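You operate a simulated robot arm through the tools that you are given. There is no shell and no other tool. Be economical: measure what you need, move in short steps, check, and stop when the job is done.

You run a simulated two-armed robot. Do the job below in one go: nothing can be reset, and whatever is moved stays where it is left.

TASK
Grip the Run 56 block in the vice on the plank, packed with the wide block.
Fine: the wide block comes from the wide drawer, which ends shut, and lies next to the fixed jaw; the vice lever ends locked.
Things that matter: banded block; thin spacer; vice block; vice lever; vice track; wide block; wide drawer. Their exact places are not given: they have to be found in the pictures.

The check looks at the end state, three seconds after you hand in, the way a careful person would. Anything else that was tipped, shoved, dropped, spilled or broken makes it a failure.

THE ROBOT
Two 7-joint arms with fingered hands on one trunk, on a base that drives. Base frame: it is fixed to the floor where the robot stands at the start and does not move with it; the origin is under the middle of the robot, x ahead of it, y to its left, z up. Readings come in cm, degrees, newtons and seconds.
The left shoulder is at the start at [4.5, 9.2, 105.4], the right one opposite. With the tool pointing down near the work surface each hand reaches from about 10 to 50 cm from the robot's upright axis, wherever it stands, measured 20 degrees to its own side. Places, roughly: vice block [50, 10, 80]; vice lever [40, 20, 90]; vice track [60, 10, 80]; wide drawer [60, 10, 70]. Payload 2.1 kg a hand.
Tool frame (each hand has its own): the origin (TCP) lies between the finger pads and is the grasp point; the fingertips stand 2 cm ahead of it; z points along the fingers, y is the line along which they close. Largest opening 6.8 cm; the body of the gripper starts 2.3 cm behind the TCP. The gripper is a hand of 5 fingers: y runs from the thumb to the fingers, the wrist lies at [-1, -7.9, -13.1] in the tool frame, and closing takes about 1.5 s.
Orientation is told as [roll, pitch, yaw] about the base's x, y, z axes, in that order, counted from this pose: with the fingers straight down and the wrist toward the robot, the tool's x, y and z point along [0, 1, 0], [1, 0, 0] and [0, 0, -1] of the base frame.

THE INTERFACE
- The arms move only by the tool drive_tool. It takes "left_rows", "right_rows" or both (then of equal length, played together; a hand with none holds still); each is a list that holds one entry, the list of rows, each a list of 6 numbers: the shift along the tool's x, y, z in units of 250 mm (1.0 is 250 mm), then the turn, a rotation vector about the tool's x, y, z in units of 90 degrees (1.0 is 90 degrees). In form: [[[dx, dy, dz, ax, ay, az], ...]]. A call has 1 to 12 rows; each row is the pose to reach, as a shift and turn from the pose commanded when the call began, along the tool's axes at that moment. "left_claw" and "right_claw" are, for a hand that has rows, the closure, from 0 (fully open) to 1 (shut), set as the call begins (left out, the last holds). A call with a number of a shift or a turn outside -1 to 1 is refused whole. Rows are played at 5 a second. More than 5 cm and 8.6 degrees between two rows, or a gripper value outside its range, and nothing of the call is played. A pose out of reach is approached as far as the arm can. The call stops where the force on the tool passes 90 N (or 10 N more than at its start, if that is more) or the arm is blocked; 0.2 s more then pass. Each finger travels about 15.3 cm/s and halts on what it meets, pressing with about 28 N; the grip force reading is that of the motor and also rises with nothing between the fingers. The clock runs only during rows and for 0.2 s after the last one: add rows that repeat a pose to give the fingers time. The reply holds the time, the measured pose of the TCP, the force on the tool along the base axes, the opening and the grip force, in the units named above and with some noise, with the torque about the TCP (base axes, N m) and any sound that the robot's microphone picked up.
- Cameras (640 x 400 px; columns grow to the right, rows downward): "scene" is now at [13.76, 0.91, 122.44]; the picture's right is [0.09, -1.00, 0.00], its down [-0.41, -0.04, -0.91] and it looks along [0.91, 0.08, -0.41] (base axes); focal length 214 px, centre (320, 200). "left" rides on the left gripper at [-5.4, -5.8, -7.2] in its tool frame; the picture's right is [-0.57, -0.39, 0.73], its down [0.73, -0.64, 0.23] and it looks along [0.38, 0.66, 0.65] (tool axes); focal length 226 px, centre (320, 200). "right" rides on the right gripper at [5.4, -5.8, -7.2] in its tool frame; the picture's right is [-0.57, 0.39, -0.73], its down [-0.73, -0.64, 0.23] and it looks along [-0.38, 0.66, 0.65] (tool axes); focal length 226 px, centre (320, 200).
- capture(camera): a new picture of that camera. No time passes.
- raise_lower(by): slides the trunk up (or, below 0, down) by that many cm; the arms and the scene camera ride with it, the base frame stays. It gives what a move gives, with no picture.
- steer(legs): drives the robot by 1 to 6 legs, each [ahead, left, turn to the left] in cm, cm and degrees, along the robot's own axes; the way and the turn of a leg run together, so that a leg with both is an arc; at most 150 cm and 180 degrees a leg. The arms and the cameras ride along, it lands a little off, and it stops where it bumps. It gives what a move gives.
- set_grasp(shape, hand): the hand has 5 fingers and takes this shape, open, in about a second: jaw (thumb against the fingers, like two jaws); tri (thumb and two fingers); tip (a fingertip pinch); poke (one finger out to press); point (the index stretched); flat (the hand flat); cup (the hand cupped); fist (a fist). The gripper value then closes the fingers along that shape, each until it touches; the sizes above hold for jaw. It gives what a move gives, with no picture.
- head_to(pan, tilt): turns the head with the scene camera to pan (to the left, within 86 degrees either way) and tilt (down, from -29 to 69), counted from straight ahead of the robot. It gives what a move gives.
- pixel_to_xyz(camera, pixels): for up to 12 pixels [column, row] of the newest picture of that camera ("zoom" is the newest enlarged one), the place [x, y, z] in the base frame of the surface seen there, good to about 0.2 cm. No time passes.
- zoom(camera, box): a new picture of the part [left, top, right, bottom] of that camera's present view, enlarged. No time passes.
- job_done(): hands the job in; it is judged then, once.

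Go step by step. Measure first, check grasps and placings, and put right what went wrong. The budget is 80 turns and 70 pictures, counting those below and the enlarged ones. Unless the task says otherwise, let go and move clear before handing in.

The tools are called after "Emit:" by a JSON object that holds its "api" and its "payload". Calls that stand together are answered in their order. drive_tool: Moves the arms, as the interface text tells. Its arguments: {"type":"object","properties":{"left_rows":{"type":"array","items":{"type":"array","items":{"type":"array","items":{"type":"number"}}}},"left_claw":{"type":"number"},"right_rows":{"type":"array","items":{"type":"array","items":{"type":"array","items":{"type":"number"}}}},"right_claw":{"type":"number"}},"required":[]} The other tools are called the same way: raise_lower (by) slides the trunk up or down; set_grasp (shape, hand) gives the hand a shape; steer (legs) drives the base; head_to (pan, tilt) turns the head that bears the scene camera; capture (camera) takes a picture; pixel_to_xyz (camera, pixels) gives the place of the surface under pixels of a picture; zoom (camera, box) takes an enlarged picture of a part of a camera's view; job_done () hands the job in.

At the start:

```text
time_s: 0.0
left_eef_pos: [36.88, 19.33, 114.47]
left_ee_rot: [0.0, 0.1, 0.1]
left_ft_force: [-0.7, -0.1, 0.0]
left_torque: [0.02, -0.02, 0.01]
left_finger_gap: 6.76
left_grasp_force: 0.0
left_shape: jaw
right_eef_pos: [40.36, -9.13, 122.51]
right_ee_rot: [-0.1, 0.1, 0.0]
right_ft_force: [-0.2, 0.0, -0.9]
right_torque: [0.0, 0.01, 0.02]
right_finger_gap: 6.8
right_grasp_force: 0.1
right_shape: jaw
trunk travel left (down, up): [-29.5, 60.9]
robot x, y, heading: [0.04, -0.12, -0.3]
head pan, tilt: [5.1, 24.0]
```

scene: 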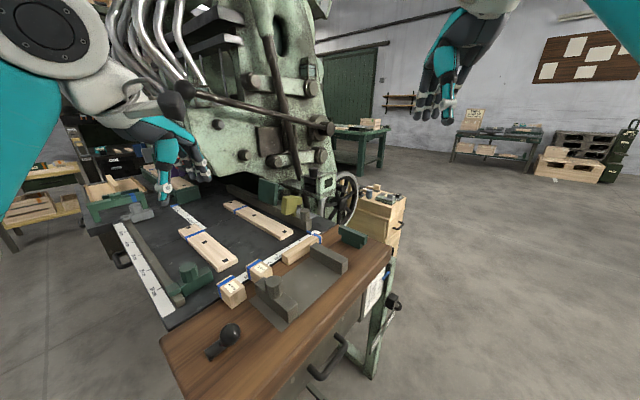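
right: 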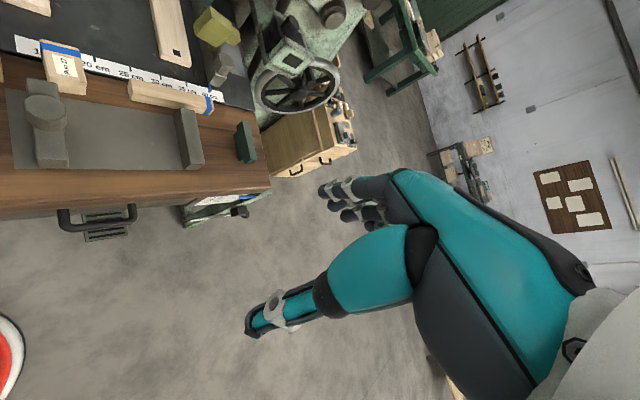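
left: 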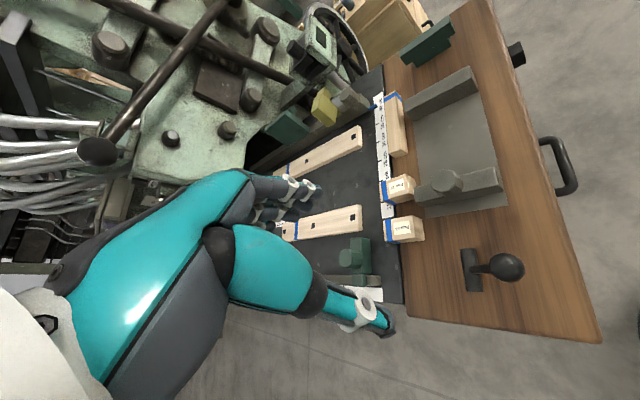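

The pictures show a plank with a vice (jaws near pixels 330,258 and 280,300 in the scene), blocks along a ruler, a lever knob at (230,332) and a drawer handle at (330,360). I'll look closer.

Emit:
{"api": "head_to", "payload": {"pan": 0, "tilt": 45}}

Emit:
{"api": "capture", "payload": {"camera": "scene"}}

Emit:
{"api": "zoom", "payload": {"camera": "left", "box": [370, 40, 610, 340]}}

```text
time_s: 0.8
left_eef_pos: [36.73, 19.39, 114.39]
left_ee_rot: [-0.1, 0.0, -0.1]
left_ft_force: [0.1, 0.3, 0.3]
left_torque: [-0.02, -0.01, 0.0]
left_finger_gap: 6.79
left_grasp_force: 0.1
left_shape: jaw
right_eef_pos: [40.4, -9.4, 122.52]
right_ee_rot: [0.0, 0.0, 0.0]
right_ft_force: [-0.3, 0.4, -0.3]
right_torque: [0.01, 0.02, 0.01]
right_finger_gap: 6.76
right_grasp_force: 0.0
right_shape: jaw
trunk travel left (down, up): [-29.5, 60.9]
robot x, y, heading: [0.21, 0.08, -0.0]
head pan, tilt: [0.0, 45.0]
```

```text
66 pictures are left
```

scene: 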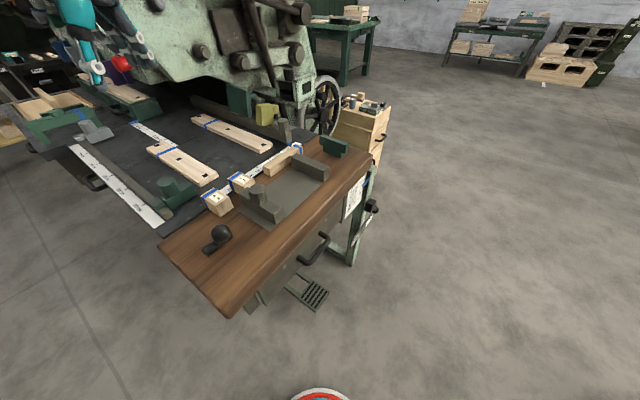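

```text
1.33 times, centred on (490, 190) of left
```

zoom: 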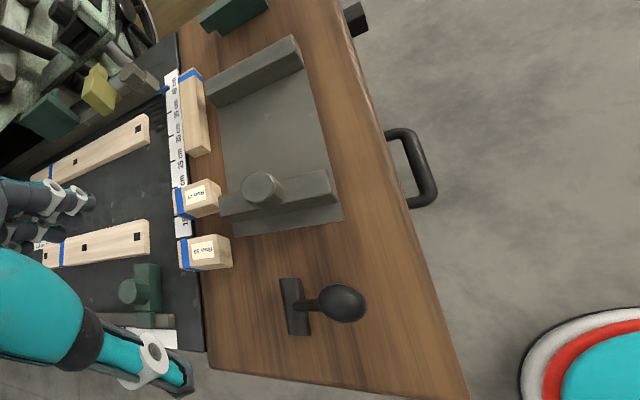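

Emit:
{"api": "zoom", "payload": {"camera": "scene", "box": [150, 120, 390, 320]}}

Emit:
{"api": "pixel_to_xyz", "payload": {"camera": "scene", "pixels": [[163, 246], [224, 316], [370, 158], [222, 232], [208, 250], [300, 264], [326, 237], [240, 283], [290, 215], [333, 143], [213, 194], [265, 200]]}}

Emit:
{"api": "zoom", "payload": {"camera": "left", "box": [370, 150, 530, 250]}}

```text
2.00 times, centred on (270, 220) of scene
```

zoom: 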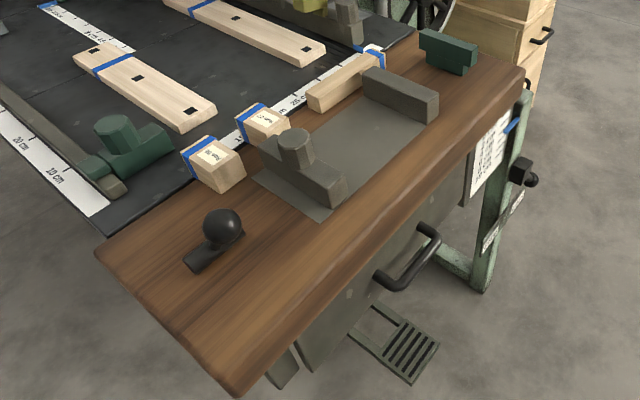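

```text
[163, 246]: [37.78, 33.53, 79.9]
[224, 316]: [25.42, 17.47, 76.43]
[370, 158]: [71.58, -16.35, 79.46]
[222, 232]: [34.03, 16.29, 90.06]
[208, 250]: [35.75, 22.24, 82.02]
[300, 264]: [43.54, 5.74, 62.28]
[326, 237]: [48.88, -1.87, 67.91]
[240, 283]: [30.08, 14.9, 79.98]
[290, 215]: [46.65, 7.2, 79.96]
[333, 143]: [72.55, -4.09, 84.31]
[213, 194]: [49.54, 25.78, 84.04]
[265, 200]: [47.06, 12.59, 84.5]
```

```text
4.00 times, centred on (450, 200) of left
```

zoom: 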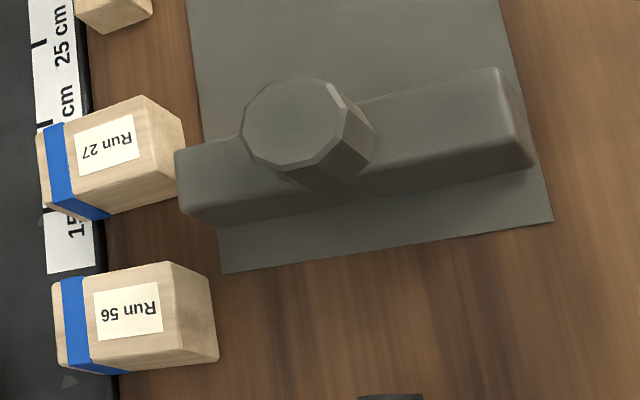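

Run 56 is the near block (zoom 213,160). Now I'll measure the jaws, the blocks and the handle accurately.

Emit:
{"api": "zoom", "payload": {"camera": "scene", "box": [230, 130, 350, 230]}}

Emit:
{"api": "zoom", "payload": {"camera": "scene", "box": [190, 160, 310, 260]}}

Emit:
{"api": "pixel_to_xyz", "payload": {"camera": "zoom", "pixels": [[303, 70], [480, 195], [460, 240], [510, 250], [345, 130], [290, 130], [115, 130], [160, 150], [65, 160], [170, 310], [130, 270], [110, 220]]}}

```text
4.00 times, centred on (290, 180) of scene
```

zoom: 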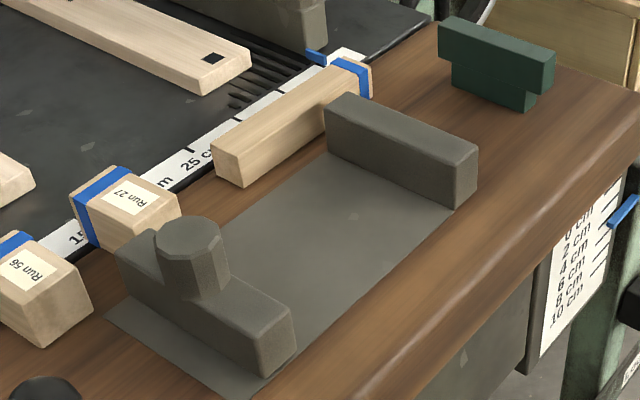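

```text
4.00 times, centred on (250, 210) of scene
```

zoom: 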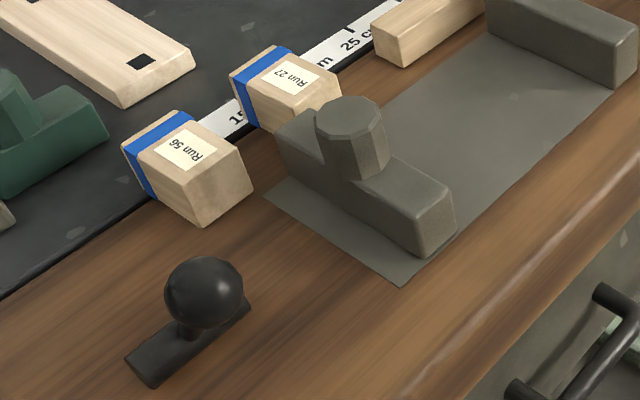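

```text
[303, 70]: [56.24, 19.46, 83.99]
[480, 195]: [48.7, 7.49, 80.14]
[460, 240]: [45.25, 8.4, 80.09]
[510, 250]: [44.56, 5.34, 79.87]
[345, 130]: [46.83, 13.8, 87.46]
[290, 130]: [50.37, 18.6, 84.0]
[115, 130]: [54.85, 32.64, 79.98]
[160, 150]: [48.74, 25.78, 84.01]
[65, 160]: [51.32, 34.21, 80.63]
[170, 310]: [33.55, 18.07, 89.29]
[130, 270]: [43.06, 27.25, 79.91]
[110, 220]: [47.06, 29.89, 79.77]
```

Emit:
{"api": "pixel_to_xyz", "payload": {"camera": "zoom", "pixels": [[180, 113], [124, 150], [197, 187], [236, 146], [200, 222], [284, 140], [418, 215], [452, 195], [267, 196], [400, 283], [195, 325], [240, 305]]}}

Emit:
{"api": "zoom", "payload": {"camera": "scene", "box": [250, 120, 370, 220]}}

Emit:
{"api": "pixel_to_xyz", "payload": {"camera": "zoom", "pixels": [[268, 135], [245, 145], [375, 210], [395, 183], [247, 192], [372, 247], [135, 185], [160, 230], [288, 110], [250, 100], [470, 90], [350, 250]]}}

```text
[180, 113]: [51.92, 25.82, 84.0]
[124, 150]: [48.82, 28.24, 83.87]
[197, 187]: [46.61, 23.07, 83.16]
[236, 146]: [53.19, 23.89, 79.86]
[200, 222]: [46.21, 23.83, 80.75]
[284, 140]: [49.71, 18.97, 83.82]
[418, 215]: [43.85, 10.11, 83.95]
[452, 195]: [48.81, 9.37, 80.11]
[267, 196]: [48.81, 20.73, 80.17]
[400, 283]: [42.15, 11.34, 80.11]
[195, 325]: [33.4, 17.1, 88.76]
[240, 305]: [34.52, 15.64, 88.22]
```

```text
4.00 times, centred on (310, 170) of scene
```

zoom: 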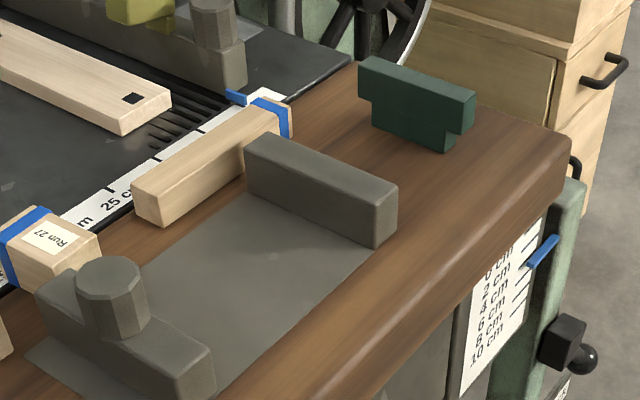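

```text
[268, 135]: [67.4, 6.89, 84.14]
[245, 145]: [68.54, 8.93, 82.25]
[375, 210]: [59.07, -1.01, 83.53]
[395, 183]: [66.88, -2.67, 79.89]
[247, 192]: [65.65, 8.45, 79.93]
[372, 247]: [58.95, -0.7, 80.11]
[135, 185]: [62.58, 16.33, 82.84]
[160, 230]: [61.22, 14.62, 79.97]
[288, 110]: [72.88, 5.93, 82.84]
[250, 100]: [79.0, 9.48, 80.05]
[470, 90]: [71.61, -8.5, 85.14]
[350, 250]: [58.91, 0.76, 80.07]
```

The vice axis runs about 36° to the right of my heading: fixed-jaw face from (65.7,8.5) to (59.0,-0.7), plank top z=80. I'll drive to stand square in front of the drawer side, well back.

Emit:
{"api": "steer", "payload": {"legs": [[24.1, -27.8, 0], [0, 0, 53.8]]}}

Emit:
{"api": "head_to", "payload": {"pan": 0, "tilt": 55}}

Emit:
{"api": "capture", "payload": {"camera": "scene"}}

```text
time_s: 5.6
left_eef_pos: [29.86, 13.09, 114.49]
left_ee_rot: [-0.1, 0.0, 53.9]
left_ft_force: [-0.1, -1.3, -0.6]
left_torque: [0.0, 0.01, 0.01]
left_finger_gap: 6.76
left_grasp_force: 0.1
left_shape: jaw
right_eef_pos: [55.25, -0.84, 122.45]
right_ee_rot: [0.1, 0.0, 54.1]
right_ft_force: [-0.1, 0.6, 0.2]
right_torque: [0.0, 0.04, 0.0]
right_finger_gap: 6.79
right_grasp_force: 0.2
right_shape: jaw
trunk travel left (down, up): [-29.5, 60.9]
robot x, y, heading: [23.74, -28.02, 54.0]
head pan, tilt: [0.0, 45.0]
```

```text
time_s: 6.3
left_eef_pos: [29.94, 13.04, 114.45]
left_ee_rot: [0.0, -0.1, 53.9]
left_ft_force: [-0.9, 0.0, 0.0]
left_torque: [-0.01, 0.03, -0.01]
left_finger_gap: 6.8
left_grasp_force: 0.0
left_shape: jaw
right_eef_pos: [55.3, -0.74, 122.36]
right_ee_rot: [-0.1, -0.1, 53.9]
right_ft_force: [-0.1, 0.0, 0.1]
right_torque: [-0.02, -0.03, -0.01]
right_finger_gap: 6.78
right_grasp_force: 0.2
right_shape: jaw
trunk travel left (down, up): [-29.5, 60.9]
robot x, y, heading: [23.9, -28.21, 54.1]
head pan, tilt: [0.0, 55.0]
```

```text
59 pictures are left
```

scene: 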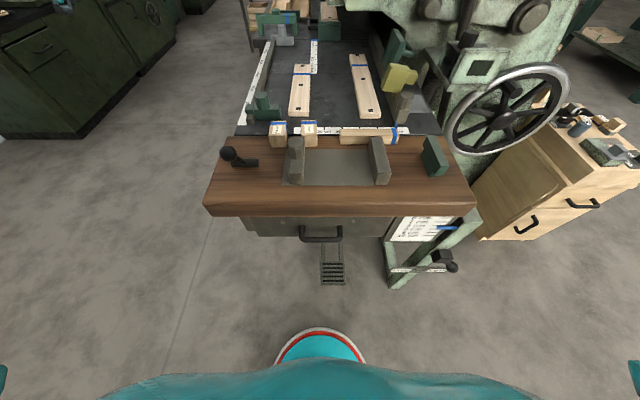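

Square view now: the drawer handle is at (320,233), the vice between (297,155) and (380,160), the lever at (235,155). Zooming and measuring.

Emit:
{"api": "zoom", "payload": {"camera": "scene", "box": [200, 110, 480, 285]}}

Emit:
{"api": "zoom", "payload": {"camera": "scene", "box": [210, 110, 330, 185]}}

Emit:
{"api": "pixel_to_xyz", "payload": {"camera": "scene", "pixels": [[302, 238], [320, 239], [339, 238], [320, 228], [301, 229], [341, 229], [270, 228], [370, 228], [304, 170], [304, 178], [372, 150], [376, 180]]}}

```text
2.29 times, centred on (340, 198) of scene
```

zoom: 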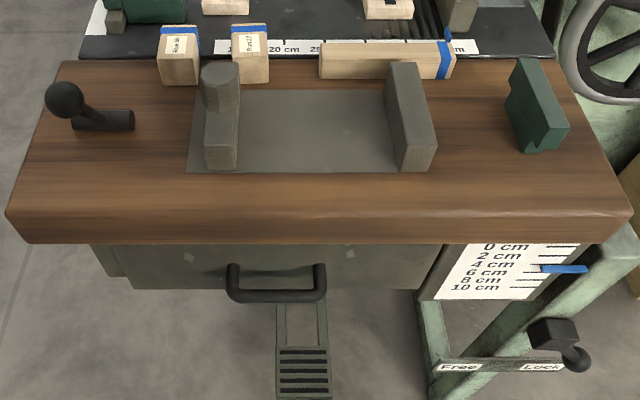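

```text
5.33 times, centred on (270, 148) of scene
```

zoom: 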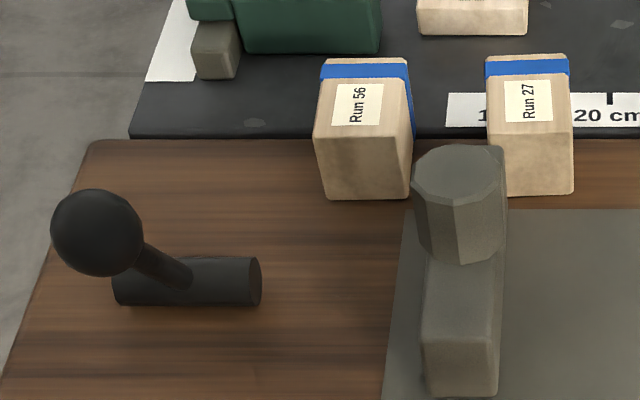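

```text
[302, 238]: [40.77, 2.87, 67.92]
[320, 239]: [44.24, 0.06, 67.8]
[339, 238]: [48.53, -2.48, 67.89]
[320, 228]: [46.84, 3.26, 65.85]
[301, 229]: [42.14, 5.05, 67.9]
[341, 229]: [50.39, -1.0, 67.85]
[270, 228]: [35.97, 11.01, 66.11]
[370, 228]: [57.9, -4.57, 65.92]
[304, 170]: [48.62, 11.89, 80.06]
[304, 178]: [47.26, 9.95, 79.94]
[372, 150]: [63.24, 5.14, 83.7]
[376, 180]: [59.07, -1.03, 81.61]
```

Emit:
{"api": "pixel_to_xyz", "payload": {"camera": "zoom", "pixels": [[130, 290], [200, 280], [250, 280], [180, 268], [98, 195], [98, 232], [98, 272], [60, 232], [138, 232], [150, 265], [170, 275], [255, 300]]}}

Emit:
{"api": "capture", "payload": {"camera": "left"}}

```text
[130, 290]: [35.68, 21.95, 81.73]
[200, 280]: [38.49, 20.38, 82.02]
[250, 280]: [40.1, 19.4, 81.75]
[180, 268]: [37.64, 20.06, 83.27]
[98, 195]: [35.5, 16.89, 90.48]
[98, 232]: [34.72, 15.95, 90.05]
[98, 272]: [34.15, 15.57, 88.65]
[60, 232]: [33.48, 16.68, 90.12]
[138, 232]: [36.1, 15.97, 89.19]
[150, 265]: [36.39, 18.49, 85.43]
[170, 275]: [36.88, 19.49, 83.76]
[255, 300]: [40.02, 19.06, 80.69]
```

```text
56 pictures are left
```

left: 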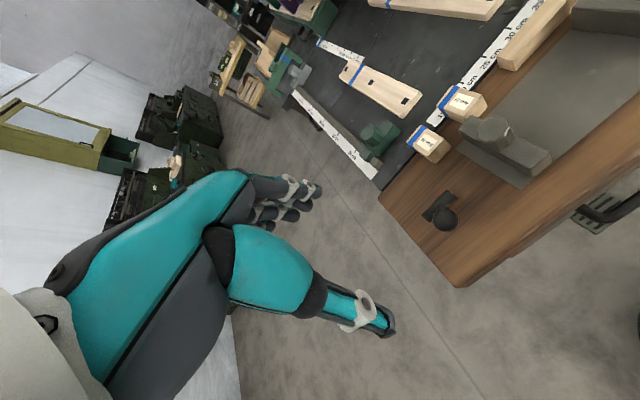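

The handle bar is at u≈31–41 along the plank, about z 67, 4 cm out from the drawer front. I'll back off and lower the trunk so that the right hand can grip it with horizontal fingers.

Emit:
{"api": "steer", "payload": {"legs": [[-12, 0, 0]]}}

Emit:
{"api": "raise_lower", "payload": {"by": -12}}

Emit:
{"api": "drive_tool", "payload": {"right_rows": [[[0.05, -0.02, 0.15, 0, 0, 0], [0.1, -0.04, 0.3, 0, 0, 0], [0.15, -0.06, 0.45, 0, 0, 0], [0.2, -0.08, 0.6, 0, 0, 0], [0.25, -0.08, 0.75, 0, 0, 0], [0.3, -0.08, 0.9, 0, 0, 0]]], "right_claw": 0}}

```text
time_s: 7.6
left_eef_pos: [22.64, 3.16, 114.41]
left_ee_rot: [0.0, 0.0, 54.2]
left_ft_force: [-0.5, -0.2, 0.5]
left_torque: [0.0, -0.03, 0.01]
left_finger_gap: 6.78
left_grasp_force: 0.1
left_shape: jaw
right_eef_pos: [48.07, -10.68, 122.46]
right_ee_rot: [0.0, 0.0, 54.1]
right_ft_force: [0.6, 1.0, -0.2]
right_torque: [0.01, -0.04, 0.03]
right_finger_gap: 6.77
right_grasp_force: 0.0
right_shape: jaw
trunk travel left (down, up): [-29.5, 60.9]
robot x, y, heading: [16.96, -37.76, 53.9]
head pan, tilt: [0.0, 55.0]
```

```text
time_s: 9.1
left_eef_pos: [22.7, 3.23, 102.46]
left_ee_rot: [0.0, 0.0, 54.0]
left_ft_force: [0.3, -1.1, 0.7]
left_torque: [0.0, 0.02, 0.01]
left_finger_gap: 6.77
left_grasp_force: 0.0
left_shape: jaw
right_eef_pos: [48.06, -10.63, 110.43]
right_ee_rot: [-0.1, 0.0, 54.0]
right_ft_force: [0.3, -0.5, -0.1]
right_torque: [0.01, 0.04, 0.03]
right_finger_gap: 6.75
right_grasp_force: 0.0
right_shape: jaw
trunk travel left (down, up): [-17.5, 72.9]
robot x, y, heading: [17.02, -38.04, 53.8]
head pan, tilt: [0.0, 55.0]
```

```text
time_s: 10.5
left_eef_pos: [22.83, 3.17, 102.42]
left_ee_rot: [0.0, 0.0, 54.2]
left_ft_force: [-0.4, -0.2, -0.4]
left_torque: [-0.01, -0.01, 0.0]
left_finger_gap: 6.78
left_grasp_force: 0.1
left_shape: jaw
right_eef_pos: [40.92, -7.91, 87.75]
right_ee_rot: [0.0, 0.0, 54.0]
right_ft_force: [0.1, 0.0, -0.6]
right_torque: [0.01, -0.02, 0.0]
right_finger_gap: 6.76
right_grasp_force: 0.0
right_shape: jaw
trunk travel left (down, up): [-17.5, 72.9]
robot x, y, heading: [16.97, -37.84, 54.0]
head pan, tilt: [0.0, 55.0]
```

The right hand is at about u 37.7, v 17.8, z 87.8. Now going down while tilting the fingers forward 70°.

Emit:
{"api": "drive_tool", "payload": {"right_rows": [[[0, 0, 0.09, -0.086, 0, 0], [0, 0, 0.18, -0.172, 0, 0], [0, 0, 0.27, -0.258, 0, 0], [0, 0, 0.36, -0.344, 0, 0], [0, 0, 0.45, -0.43, 0, 0], [0, 0, 0.54, -0.516, 0, 0], [0, 0, 0.63, -0.602, 0, 0], [0, 0, 0.72, -0.69, 0, 0], [0, 0, 0.82, -0.778, 0, 0], [0, 0, 0.82, -0.778, 0, 0]]]}}

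Emit:
{"api": "capture", "payload": {"camera": "scene"}}

Emit:
{"api": "capture", "payload": {"camera": "right"}}

```text
time_s: 12.7
left_eef_pos: [22.86, 3.18, 102.28]
left_ee_rot: [0.0, 0.0, 54.2]
left_ft_force: [0.7, 0.2, 0.0]
left_torque: [0.0, 0.01, 0.01]
left_finger_gap: 6.75
left_grasp_force: 0.0
left_shape: jaw
right_eef_pos: [34.75, -2.23, 79.52]
right_ee_rot: [0.1, -69.9, 53.9]
right_ft_force: [-0.3, 0.2, 0.3]
right_torque: [-0.02, 0.01, 0.01]
right_finger_gap: 6.77
right_grasp_force: 0.2
right_shape: jaw
right hand out of reach, approached as far as the arm can: row 6, 7, 8, 9, 10
trunk travel left (down, up): [-17.5, 72.9]
robot x, y, heading: [17.04, -38.01, 54.4]
head pan, tilt: [0.0, 55.0]
```

```text
55 pictures are left
```

scene: 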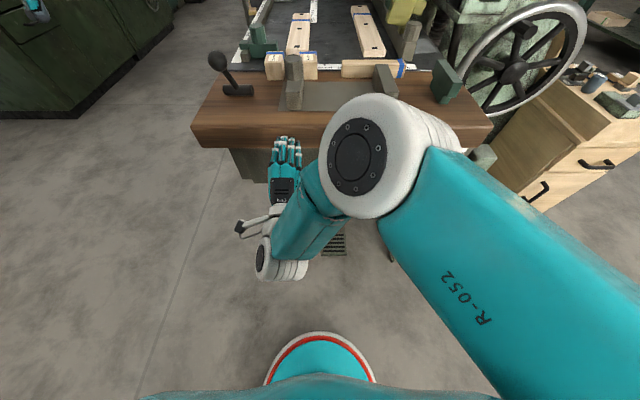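

```text
54 pictures are left
```

right: 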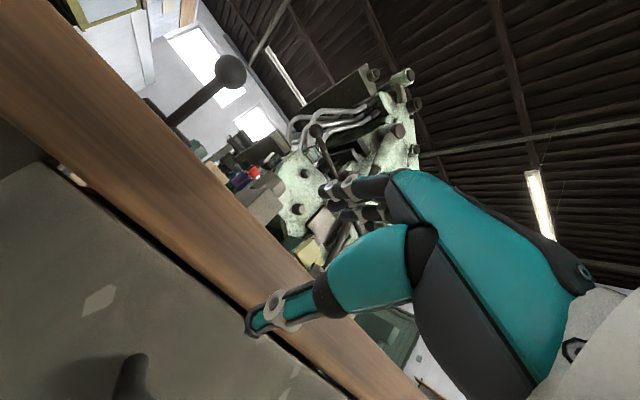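

The arm couldn't reach that low with the wrist horizontal (stuck at z 79.5). I'll check where the elbow is before lowering the trunk further.

Emit:
{"api": "pixel_to_xyz", "payload": {"camera": "scene", "pixels": [[355, 158], [400, 105], [440, 130], [470, 170], [290, 262], [320, 200], [283, 150], [230, 155], [373, 104]]}}

```text
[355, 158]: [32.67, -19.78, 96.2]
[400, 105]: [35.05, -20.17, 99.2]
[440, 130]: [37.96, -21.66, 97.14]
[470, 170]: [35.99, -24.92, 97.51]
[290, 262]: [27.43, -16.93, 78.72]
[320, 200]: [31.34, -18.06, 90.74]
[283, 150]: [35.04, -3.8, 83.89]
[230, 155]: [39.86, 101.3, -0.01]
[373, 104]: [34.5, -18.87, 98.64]
```

The elbow is well back from the plank (v≈4), so lowering is safe.

Emit:
{"api": "raise_lower", "payload": {"by": -14}}

Emit:
{"api": "drive_tool", "payload": {"right_rows": [[[-0.05, 0, 0, 0, 0, 0], [-0.05, 0, 0, 0, 0, 0]]]}}

```text
time_s: 14.3
left_eef_pos: [22.8, 3.17, 88.35]
left_ee_rot: [0.0, 0.0, 54.1]
left_ft_force: [0.8, -0.5, 0.2]
left_torque: [0.0, -0.01, 0.0]
left_finger_gap: 6.78
left_grasp_force: 0.0
left_shape: jaw
right_eef_pos: [35.22, -1.55, 61.55]
right_ee_rot: [0.0, -63.0, 53.9]
right_ft_force: [0.3, 0.1, 0.7]
right_torque: [0.01, -0.02, 0.0]
right_finger_gap: 6.77
right_grasp_force: 0.0
right_shape: jaw
trunk travel left (down, up): [-3.5, 86.9]
robot x, y, heading: [16.95, -38.03, 54.0]
head pan, tilt: [0.0, 55.0]
```

```text
time_s: 14.9
left_eef_pos: [22.84, 3.18, 88.37]
left_ee_rot: [0.0, 0.0, 54.1]
left_ft_force: [-0.5, 0.0, -0.9]
left_torque: [0.02, 0.0, 0.01]
left_finger_gap: 6.76
left_grasp_force: 0.1
left_shape: jaw
right_eef_pos: [36.09, -1.79, 62.01]
right_ee_rot: [-0.1, -62.9, 53.9]
right_ft_force: [-0.4, -0.1, 0.1]
right_torque: [0.01, -0.02, -0.02]
right_finger_gap: 6.78
right_grasp_force: 0.0
right_shape: jaw
right hand out of reach, approached as far as the arm can: row 1, 2
trunk travel left (down, up): [-3.5, 86.9]
robot x, y, heading: [16.99, -37.87, 54.1]
head pan, tilt: [0.0, 55.0]
```

It seems the commanded pose still lies below the measured one; I'll command upwards and see where it lands.

Emit:
{"api": "drive_tool", "payload": {"right_rows": [[[0, 0.17, -0.076, 0, 0, 0], [0, 0.34, -0.152, 0, 0, 0], [0, 0.51, -0.23, 0, 0, 0], [0, 0.51, -0.23, 0, 0, 0]]]}}

Emit:
{"api": "capture", "payload": {"camera": "scene"}}

```text
time_s: 15.9
left_eef_pos: [22.77, 3.25, 88.41]
left_ee_rot: [0.0, 0.0, 54.1]
left_ft_force: [0.9, -0.7, 0.0]
left_torque: [0.0, 0.02, -0.02]
left_finger_gap: 6.78
left_grasp_force: 0.1
left_shape: jaw
right_eef_pos: [36.54, -1.38, 75.92]
right_ee_rot: [0.0, -63.1, 53.9]
right_ft_force: [-0.3, 0.6, -0.1]
right_torque: [0.01, 0.02, -0.01]
right_finger_gap: 6.76
right_grasp_force: 0.1
right_shape: jaw
trunk travel left (down, up): [-3.5, 86.9]
robot x, y, heading: [17.13, -37.72, 54.0]
head pan, tilt: [0.0, 55.0]
```

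```text
53 pictures are left
```

scene: 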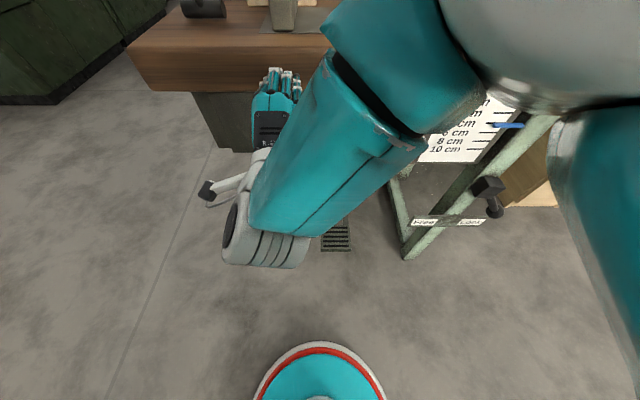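

Now synced: u 30.3, v 20.5, z 75.9, pitch −63. I'll move to u 38, z 67.2 in front of the bar.

Emit:
{"api": "drive_tool", "payload": {"right_rows": [[[-0.1, 0, 0, 0, 0, 0], [-0.2, 0, 0, 0, 0, 0], [-0.31, -0.05, 0.025, 0, 0, 0], [-0.31, -0.18, 0.09, 0, 0, 0], [-0.31, -0.31, 0.158, 0, 0, 0], [-0.31, -0.31, 0.158, 0, 0, 0]]]}}

Emit:
{"api": "capture", "payload": {"camera": "right"}}

```text
time_s: 17.3
left_eef_pos: [22.8, 3.19, 88.39]
left_ee_rot: [0.0, 0.0, 54.2]
left_ft_force: [0.0, -0.1, 0.3]
left_torque: [0.02, 0.03, 0.02]
left_finger_gap: 6.79
left_grasp_force: 0.0
left_shape: jaw
right_eef_pos: [41.72, -4.88, 68.48]
right_ee_rot: [0.1, -63.1, 53.8]
right_ft_force: [-0.2, -0.5, 1.0]
right_torque: [-0.02, 0.02, 0.03]
right_finger_gap: 6.78
right_grasp_force: 0.0
right_shape: jaw
right hand out of reach, approached as far as the arm can: row 5, 6
trunk travel left (down, up): [-3.5, 86.9]
robot x, y, heading: [16.85, -37.68, 54.2]
head pan, tilt: [0.0, 55.0]
```

```text
52 pictures are left
```

right: 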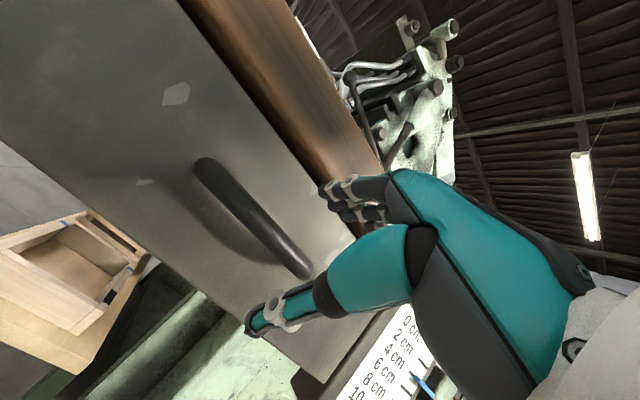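

Emit:
{"api": "pixel_to_xyz", "payload": {"camera": "right", "pixels": [[215, 175], [240, 200], [260, 225], [280, 245], [298, 265], [250, 225], [262, 212], [300, 180], [150, 200], [140, 60], [235, 290], [300, 310]]}}

```text
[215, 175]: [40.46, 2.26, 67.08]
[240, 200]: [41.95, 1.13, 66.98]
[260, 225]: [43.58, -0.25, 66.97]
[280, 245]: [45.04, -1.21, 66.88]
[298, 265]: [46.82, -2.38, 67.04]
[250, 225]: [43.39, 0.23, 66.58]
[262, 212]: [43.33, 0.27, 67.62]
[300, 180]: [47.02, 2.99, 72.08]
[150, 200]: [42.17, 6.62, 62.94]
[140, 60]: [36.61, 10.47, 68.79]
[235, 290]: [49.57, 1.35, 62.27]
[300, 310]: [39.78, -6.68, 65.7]
```

The bar's front is at v≈25.6, z≈67.1, mid u 35.3. Going forward onto it with the fingers partly closed.

Emit:
{"api": "drive_tool", "payload": {"right_rows": [[[0, -0.03, 0, 0, 0, 0], [-0.01, 0.0, 0.1, 0, 0, 0], [-0.02, 0.05, 0.2, 0, 0, 0], [-0.02, 0.05, 0.222, 0, 0, 0], [-0.02, 0.05, 0.222, 0, 0, 0]]], "right_claw": 0.3}}

Emit:
{"api": "capture", "payload": {"camera": "right"}}

```text
time_s: 18.5
left_eef_pos: [22.79, 3.26, 88.49]
left_ee_rot: [0.0, 0.0, 54.1]
left_ft_force: [0.5, -0.5, 0.4]
left_torque: [0.0, 0.03, 0.0]
left_finger_gap: 6.74
left_grasp_force: 0.1
left_shape: jaw
right_eef_pos: [42.53, -0.59, 68.82]
right_ee_rot: [0.0, -63.0, 53.8]
right_ft_force: [0.3, -0.4, 0.4]
right_torque: [-0.02, -0.01, 0.01]
right_finger_gap: 4.78
right_grasp_force: 0.1
right_shape: jaw
right hand out of reach, approached as far as the arm can: row 1, 2, 3, 4, 5
trunk travel left (down, up): [-3.5, 86.9]
robot x, y, heading: [16.87, -37.88, 54.1]
head pan, tilt: [0.0, 55.0]
```

```text
51 pictures are left
```

right: 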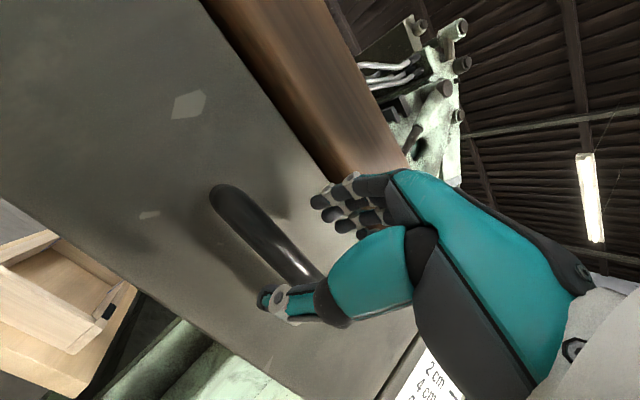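

The hand sits at v 24.7, z 68.8 — a little too high. I'll lower the trunk 1.8 and creep the base ahead 1.6.

Emit:
{"api": "raise_lower", "payload": {"by": -1.8}}

Emit:
{"api": "steer", "payload": {"legs": [[1.6, 0, 0]]}}

Emit:
{"api": "capture", "payload": {"camera": "right"}}

```text
time_s: 19.2
left_eef_pos: [22.78, 3.19, 86.57]
left_ee_rot: [0.0, -0.1, 54.1]
left_ft_force: [-0.8, -0.1, -0.1]
left_torque: [0.01, 0.01, -0.03]
left_finger_gap: 6.75
left_grasp_force: 0.0
left_shape: jaw
right_eef_pos: [42.62, -0.6, 66.94]
right_ee_rot: [0.0, -63.1, 53.8]
right_ft_force: [0.4, -0.6, 0.5]
right_torque: [0.01, -0.03, -0.01]
right_finger_gap: 4.79
right_grasp_force: 0.0
right_shape: jaw
trunk travel left (down, up): [-1.7, 88.7]
robot x, y, heading: [16.95, -37.94, 54.3]
head pan, tilt: [0.0, 55.0]
```

```text
time_s: 20.0
left_eef_pos: [23.66, 4.71, 86.52]
left_ee_rot: [0.1, 0.0, 54.0]
left_ft_force: [0.3, 0.3, -0.1]
left_torque: [0.05, -0.03, -0.02]
left_finger_gap: 6.79
left_grasp_force: 0.1
left_shape: jaw
right_eef_pos: [43.47, 0.74, 67.14]
right_ee_rot: [0.0, -63.1, 54.0]
right_ft_force: [0.0, -0.1, -0.8]
right_torque: [-0.03, -0.02, 0.0]
right_finger_gap: 4.77
right_grasp_force: 0.0
right_shape: jaw
trunk travel left (down, up): [-1.7, 88.7]
robot x, y, heading: [17.86, -36.5, 54.2]
head pan, tilt: [0.0, 55.0]
```

```text
50 pictures are left
```

right: 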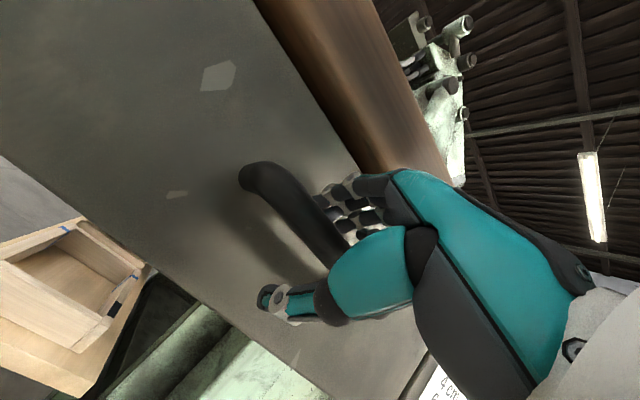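

The TCP is on the bar (v 26.3, z 67.1). Closing.

Emit:
{"api": "drive_tool", "payload": {"right_rows": [[[0, 0, 0, 0, 0, 0], [0, 0, 0, 0, 0, 0], [0, 0, 0, 0, 0, 0], [0, 0, 0, 0, 0, 0], [0, 0, 0, 0, 0, 0], [0, 0, 0, 0, 0, 0], [0, 0, 0, 0, 0, 0]]], "right_claw": 1}}

```text
time_s: 21.6
left_eef_pos: [23.76, 4.63, 86.47]
left_ee_rot: [0.1, 0.0, 54.1]
left_ft_force: [0.2, 0.3, -1.5]
left_torque: [0.03, 0.02, -0.01]
left_finger_gap: 6.77
left_grasp_force: 0.0
left_shape: jaw
right_eef_pos: [43.65, 0.73, 66.89]
right_ee_rot: [0.1, -63.0, 53.9]
right_ft_force: [0.1, 1.3, -11.3]
right_torque: [-0.02, -0.07, 0.04]
right_finger_gap: 0.52
right_grasp_force: 28.4
right_shape: jaw
trunk travel left (down, up): [-1.7, 88.7]
robot x, y, heading: [17.46, -36.43, 54.2]
head pan, tilt: [0.0, 55.0]
```

Something 0.5 cm thick is gripped with force. I'll pull by driving back and check.

Emit:
{"api": "steer", "payload": {"legs": [[-8, 0, 0]]}}

Emit:
{"api": "capture", "payload": {"camera": "scene"}}

```text
time_s: 22.6
left_eef_pos: [19.05, -1.97, 86.49]
left_ee_rot: [0.0, 0.0, 54.1]
left_ft_force: [0.3, -0.4, -0.6]
left_torque: [-0.01, 0.02, 0.0]
left_finger_gap: 6.76
left_grasp_force: 0.1
left_shape: jaw
right_eef_pos: [38.8, -5.8, 67.05]
right_ee_rot: [0.1, -63.1, 54.0]
right_ft_force: [-1.3, -1.8, -12.2]
right_torque: [-0.02, -0.08, 0.04]
right_finger_gap: 0.53
right_grasp_force: 28.4
right_shape: jaw
trunk travel left (down, up): [-1.7, 88.7]
robot x, y, heading: [13.08, -43.13, 54.1]
head pan, tilt: [0.0, 55.0]
```

```text
49 pictures are left
```

scene: 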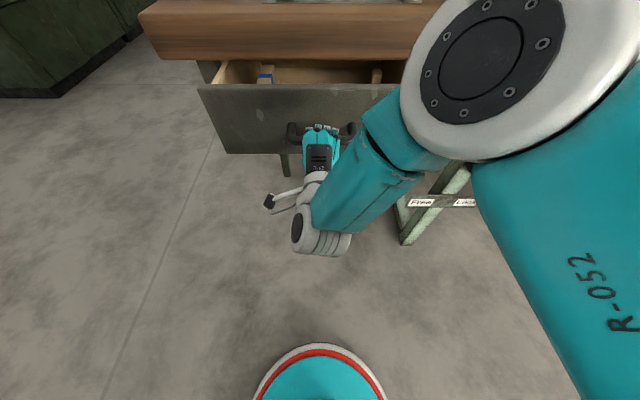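

The drawer comes along (blocks are already visible at (265,72) and (376,72)). Pulling further.

Emit:
{"api": "steer", "payload": {"legs": [[-9, 0, 0]]}}

Emit:
{"api": "capture", "payload": {"camera": "scene"}}

```text
time_s: 23.7
left_eef_pos: [13.62, -9.2, 86.49]
left_ee_rot: [0.0, 0.1, 54.1]
left_ft_force: [-0.2, -0.1, 0.4]
left_torque: [0.0, -0.01, 0.02]
left_finger_gap: 6.76
left_grasp_force: 0.1
left_shape: jaw
right_eef_pos: [33.55, -13.1, 66.99]
right_ee_rot: [0.0, -63.0, 54.1]
right_ft_force: [-0.2, -2.3, -13.0]
right_torque: [-0.05, -0.08, 0.03]
right_finger_gap: 0.6
right_grasp_force: 27.7
right_shape: jaw
trunk travel left (down, up): [-1.7, 88.7]
robot x, y, heading: [7.67, -50.2, 54.1]
head pan, tilt: [0.0, 55.0]
```

```text
48 pictures are left
```

scene: 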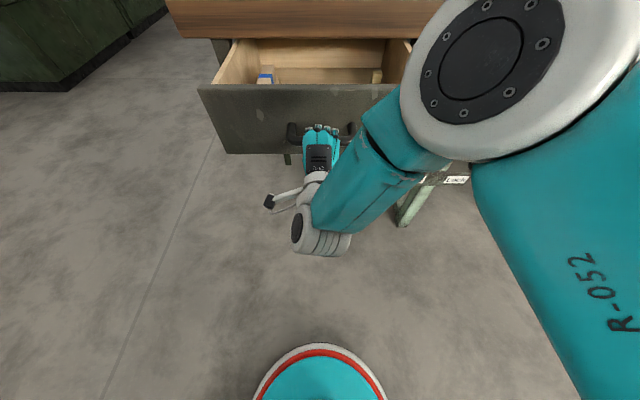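

Open ~17 cm, block(s) inside near the front. Releasing, backing off, and raising for a view.

Emit:
{"api": "drive_tool", "payload": {"right_rows": [[[0, 0, 0, 0, 0, 0], [0, 0, 0, 0, 0, 0], [0, 0, 0, 0, 0, 0], [0, 0, 0, 0, 0, 0]]], "right_claw": 0.3}}

Emit:
{"api": "steer", "payload": {"legs": [[-8, 0, 0]]}}

Emit:
{"api": "raise_lower", "payload": {"by": 28}}

Emit:
{"api": "capture", "payload": {"camera": "scene"}}

```text
time_s: 24.7
left_eef_pos: [13.71, -9.27, 86.55]
left_ee_rot: [-0.1, 0.0, 54.1]
left_ft_force: [-0.4, 0.9, 0.2]
left_torque: [0.0, -0.01, 0.03]
left_finger_gap: 6.76
left_grasp_force: 0.1
left_shape: jaw
right_eef_pos: [33.52, -13.08, 66.91]
right_ee_rot: [0.1, -63.0, 54.1]
right_ft_force: [-0.9, -0.2, 0.9]
right_torque: [0.02, -0.03, 0.01]
right_finger_gap: 4.73
right_grasp_force: 0.1
right_shape: jaw
trunk travel left (down, up): [-1.7, 88.7]
robot x, y, heading: [7.76, -50.2, 54.0]
head pan, tilt: [0.0, 55.0]
```

```text
time_s: 25.8
left_eef_pos: [8.97, -15.64, 86.54]
left_ee_rot: [-0.1, 0.1, 54.0]
left_ft_force: [0.3, -0.7, 0.1]
left_torque: [-0.01, -0.01, 0.0]
left_finger_gap: 6.78
left_grasp_force: 0.0
left_shape: jaw
right_eef_pos: [28.72, -19.49, 67.04]
right_ee_rot: [0.0, -63.1, 54.0]
right_ft_force: [-0.1, 0.2, -0.2]
right_torque: [0.0, -0.03, 0.03]
right_finger_gap: 4.75
right_grasp_force: 0.1
right_shape: jaw
trunk travel left (down, up): [-1.7, 88.7]
robot x, y, heading: [3.23, -56.38, 54.2]
head pan, tilt: [0.0, 55.0]
```

```text
time_s: 28.6
left_eef_pos: [9.04, -15.73, 114.6]
left_ee_rot: [0.0, 0.0, 54.1]
left_ft_force: [0.5, -0.5, -0.3]
left_torque: [0.0, 0.01, -0.03]
left_finger_gap: 6.77
left_grasp_force: 0.0
left_shape: jaw
right_eef_pos: [27.21, -21.42, 102.11]
right_ee_rot: [0.2, -73.1, 53.7]
right_ft_force: [0.1, 0.0, 0.2]
right_torque: [0.01, -0.01, -0.03]
right_finger_gap: 4.75
right_grasp_force: 0.0
right_shape: jaw
trunk travel left (down, up): [-29.7, 60.7]
robot x, y, heading: [2.83, -57.17, 54.0]
head pan, tilt: [0.0, 55.0]
```

```text
47 pictures are left
```

scene: 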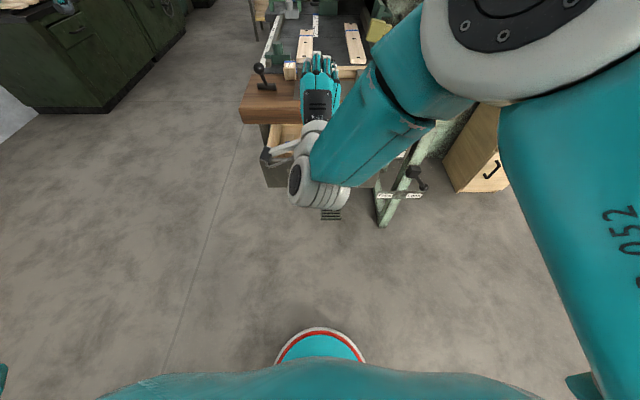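

I'll bring the right hand back to a fingers-down pose out to the right, then drive closer.

Emit:
{"api": "drive_tool", "payload": {"right_rows": [[[-0.05, 0.05, 0, 0.08, 0, 0], [-0.1, 0.1, 0, 0.16, 0, 0], [-0.15, 0.15, 0, 0.245, 0, 0], [-0.2, 0.2, 0, 0.33, 0, 0], [-0.25, 0.25, 0, 0.41, 0, 0], [-0.3, 0.3, 0, 0.49, 0, 0], [-0.35, 0.35, 0, 0.575, 0, 0], [-0.4, 0.4, 0, 0.66, 0, 0], [-0.45, 0.4, 0, 0.74, 0, 0], [-0.5, 0.4, 0, 0.81, 0, 0], [-0.5, 0.4, 0, 0.81, 0, 0]]], "right_claw": 0}}

Emit:
{"api": "steer", "payload": {"legs": [[30, 0, 0]]}}

Emit:
{"api": "capture", "payload": {"camera": "scene"}}

```text
time_s: 31.0
left_eef_pos: [8.97, -15.66, 114.61]
left_ee_rot: [0.0, 0.0, 54.1]
left_ft_force: [-0.5, 0.1, 0.1]
left_torque: [-0.01, 0.03, 0.02]
left_finger_gap: 6.76
left_grasp_force: 0.0
left_shape: jaw
right_eef_pos: [38.99, -26.69, 111.53]
right_ee_rot: [0.0, 0.1, 53.9]
right_ft_force: [0.0, -0.3, -0.1]
right_torque: [0.04, 0.01, -0.02]
right_finger_gap: 6.8
right_grasp_force: 0.1
right_shape: jaw
trunk travel left (down, up): [-29.7, 60.7]
robot x, y, heading: [2.96, -56.73, 54.0]
head pan, tilt: [0.0, 55.0]
```

```text
time_s: 33.0
left_eef_pos: [26.53, 8.87, 114.66]
left_ee_rot: [0.1, 0.1, 54.2]
left_ft_force: [-0.3, -0.4, -0.5]
left_torque: [-0.03, 0.01, 0.01]
left_finger_gap: 6.78
left_grasp_force: 0.0
left_shape: jaw
right_eef_pos: [56.55, -2.07, 111.62]
right_ee_rot: [0.0, -0.2, 53.9]
right_ft_force: [0.0, 0.9, -0.6]
right_torque: [0.0, -0.05, -0.02]
right_finger_gap: 6.77
right_grasp_force: 0.0
right_shape: jaw
trunk travel left (down, up): [-29.7, 60.7]
robot x, y, heading: [20.98, -32.23, 54.1]
head pan, tilt: [0.0, 55.0]
```

```text
46 pictures are left
```

scene: 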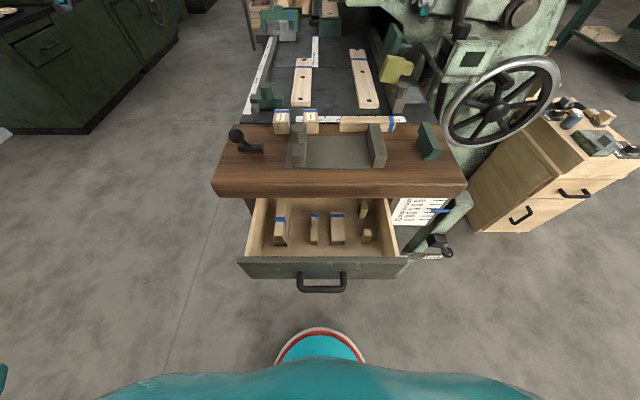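

The drawer shows several blocks (280–370, 210–245). Zooming.

Emit:
{"api": "zoom", "payload": {"camera": "scene", "box": [240, 180, 410, 290]}}

Emit:
{"api": "pixel_to_xyz", "payload": {"camera": "zoom", "pixels": [[150, 230], [155, 140], [280, 225], [280, 130], [370, 225], [365, 130], [465, 80], [480, 225], [340, 150], [395, 150], [320, 260], [60, 230]]}}

```text
3.64 times, centred on (325, 235) of scene
```

zoom: 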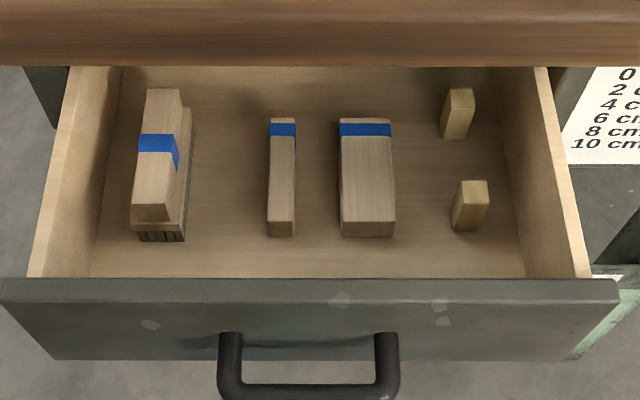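

```text
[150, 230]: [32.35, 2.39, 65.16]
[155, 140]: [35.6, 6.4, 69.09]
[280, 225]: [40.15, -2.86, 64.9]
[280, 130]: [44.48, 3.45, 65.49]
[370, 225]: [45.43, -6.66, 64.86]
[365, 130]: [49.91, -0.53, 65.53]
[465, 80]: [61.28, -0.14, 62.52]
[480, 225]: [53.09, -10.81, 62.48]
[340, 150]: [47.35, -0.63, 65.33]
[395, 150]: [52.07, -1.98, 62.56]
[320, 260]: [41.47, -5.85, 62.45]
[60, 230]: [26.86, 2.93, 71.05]
```

The wide block is at zoom (368,180), the thin spacer at (282,175). I'll measure the wide block's edges.

Emit:
{"api": "zoom", "payload": {"camera": "scene", "box": [300, 200, 364, 250]}}

Emit:
{"api": "pixel_to_xyz", "payload": {"camera": "zoom", "pixels": [[303, 135], [443, 135], [300, 310], [445, 310], [300, 210], [445, 210], [370, 128], [370, 325], [370, 345], [475, 300], [270, 300], [180, 225]]}}

```text
8.00 times, centred on (332, 225) of scene
```

zoom: 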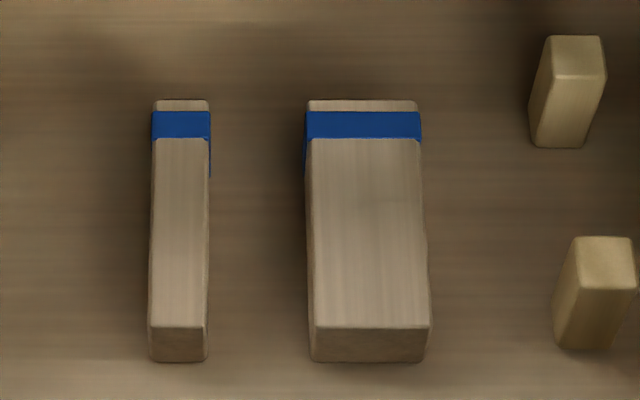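

```text
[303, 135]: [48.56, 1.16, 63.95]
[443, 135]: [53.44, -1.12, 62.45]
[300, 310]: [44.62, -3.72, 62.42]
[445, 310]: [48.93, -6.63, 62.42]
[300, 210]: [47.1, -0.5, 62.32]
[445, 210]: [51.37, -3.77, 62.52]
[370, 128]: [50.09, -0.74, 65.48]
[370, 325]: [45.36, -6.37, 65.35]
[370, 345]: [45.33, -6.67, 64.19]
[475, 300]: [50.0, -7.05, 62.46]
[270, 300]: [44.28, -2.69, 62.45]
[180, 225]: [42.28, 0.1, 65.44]
```

The wide block is 4 (u) × 8 (v) × 3, centred u≈40.5, v≈25.6, top z 65.5. I'll lower the trunk and bring the right hand, turned 90° (wrist to the right), above it.

Emit:
{"api": "raise_lower", "payload": {"by": -14}}

Emit:
{"api": "drive_tool", "payload": {"right_rows": [[[0.03, -0.03, 0.01, 0, 0, -0.09], [0.06, -0.06, 0.03, 0, 0, -0.18], [0.09, -0.09, 0.05, 0, 0, -0.27], [0.12, -0.12, 0.07, 0, 0, -0.36], [0.15, -0.15, 0.09, 0, 0, -0.45], [0.18, -0.18, 0.11, 0, 0, -0.54], [0.21, -0.21, 0.13, 0, 0, -0.63], [0.23, -0.24, 0.15, 0, 0, -0.72], [0.25, -0.27, 0.17, 0, 0, -0.81], [0.256, -0.28, 0.19, 0, 0, -0.9], [0.256, -0.28, 0.2, 0, 0, -0.995], [0.256, -0.28, 0.2, 0, 0, -0.995]]], "right_claw": 0}}

Emit:
{"api": "capture", "payload": {"camera": "scene"}}

```text
time_s: 34.7
left_eef_pos: [26.56, 8.8, 100.6]
left_ee_rot: [0.0, 0.0, 54.2]
left_ft_force: [-0.1, 0.1, -0.2]
left_torque: [0.04, 0.04, -0.02]
left_finger_gap: 6.78
left_grasp_force: 0.0
left_shape: jaw
right_eef_pos: [56.59, -2.11, 97.75]
right_ee_rot: [0.1, -0.1, 53.9]
right_ft_force: [0.0, -0.2, 0.1]
right_torque: [-0.04, -0.01, -0.01]
right_finger_gap: 6.78
right_grasp_force: 0.0
right_shape: jaw
trunk travel left (down, up): [-15.7, 74.7]
robot x, y, heading: [20.53, -32.17, 54.3]
head pan, tilt: [0.0, 55.0]
```

```text
time_s: 37.3
left_eef_pos: [26.71, 8.76, 100.63]
left_ee_rot: [-0.1, -0.1, 54.1]
left_ft_force: [-0.5, -0.2, 0.0]
left_torque: [0.0, 0.02, -0.04]
left_finger_gap: 6.75
left_grasp_force: 0.1
left_shape: jaw
right_eef_pos: [39.05, -11.79, 93.51]
right_ee_rot: [0.1, 0.0, 142.4]
right_ft_force: [-0.4, -0.6, -0.2]
right_torque: [0.0, -0.02, 0.05]
right_finger_gap: 6.79
right_grasp_force: 0.0
right_shape: jaw
right hand out of reach, approached as far as the arm can: row 6, 7, 8, 9, 10, 11, 12
trunk travel left (down, up): [-15.7, 74.7]
robot x, y, heading: [20.65, -32.34, 54.2]
head pan, tilt: [0.0, 55.0]
```

```text
43 pictures are left
```

scene: 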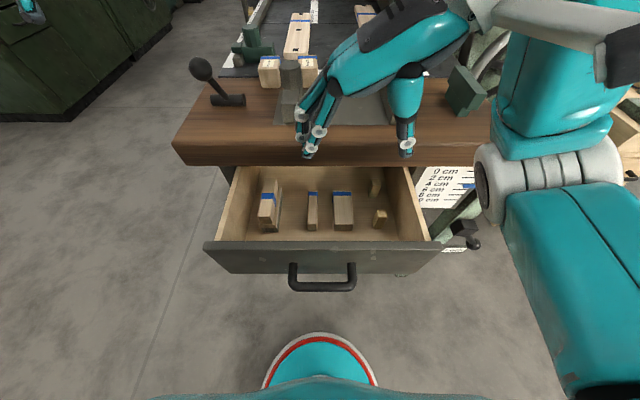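

The hand ended at u 38.5, v 13.6, z 93.5, short of the target in v. I'll try moving forward from here.

Emit:
{"api": "drive_tool", "payload": {"right_rows": [[[-0.1, -0.04, 0, 0, 0, -0.015], [-0.2, -0.08, 0, 0, 0, -0.015], [-0.3, -0.08, 0, 0, 0, -0.015], [-0.4, -0.08, 0, 0, 0, -0.015], [-0.44, -0.08, 0, 0, 0, -0.015], [-0.44, -0.08, 0, 0, 0, -0.015]]]}}

```text
time_s: 38.7
left_eef_pos: [26.49, 8.71, 100.54]
left_ee_rot: [-0.1, 0.0, 54.2]
left_ft_force: [0.0, 0.1, 0.5]
left_torque: [-0.01, 0.03, 0.03]
left_finger_gap: 6.79
left_grasp_force: 0.0
left_shape: jaw
right_eef_pos: [38.8, -12.31, 94.28]
right_ee_rot: [-0.2, -0.2, 144.8]
right_ft_force: [0.1, -0.9, -0.3]
right_torque: [-0.02, -0.01, -0.02]
right_finger_gap: 6.79
right_grasp_force: 0.1
right_shape: jaw
right hand out of reach, approached as far as the arm can: row 1, 2, 3, 4, 5, 6
trunk travel left (down, up): [-15.7, 74.7]
robot x, y, heading: [20.84, -32.47, 54.3]
head pan, tilt: [0.0, 55.0]
```

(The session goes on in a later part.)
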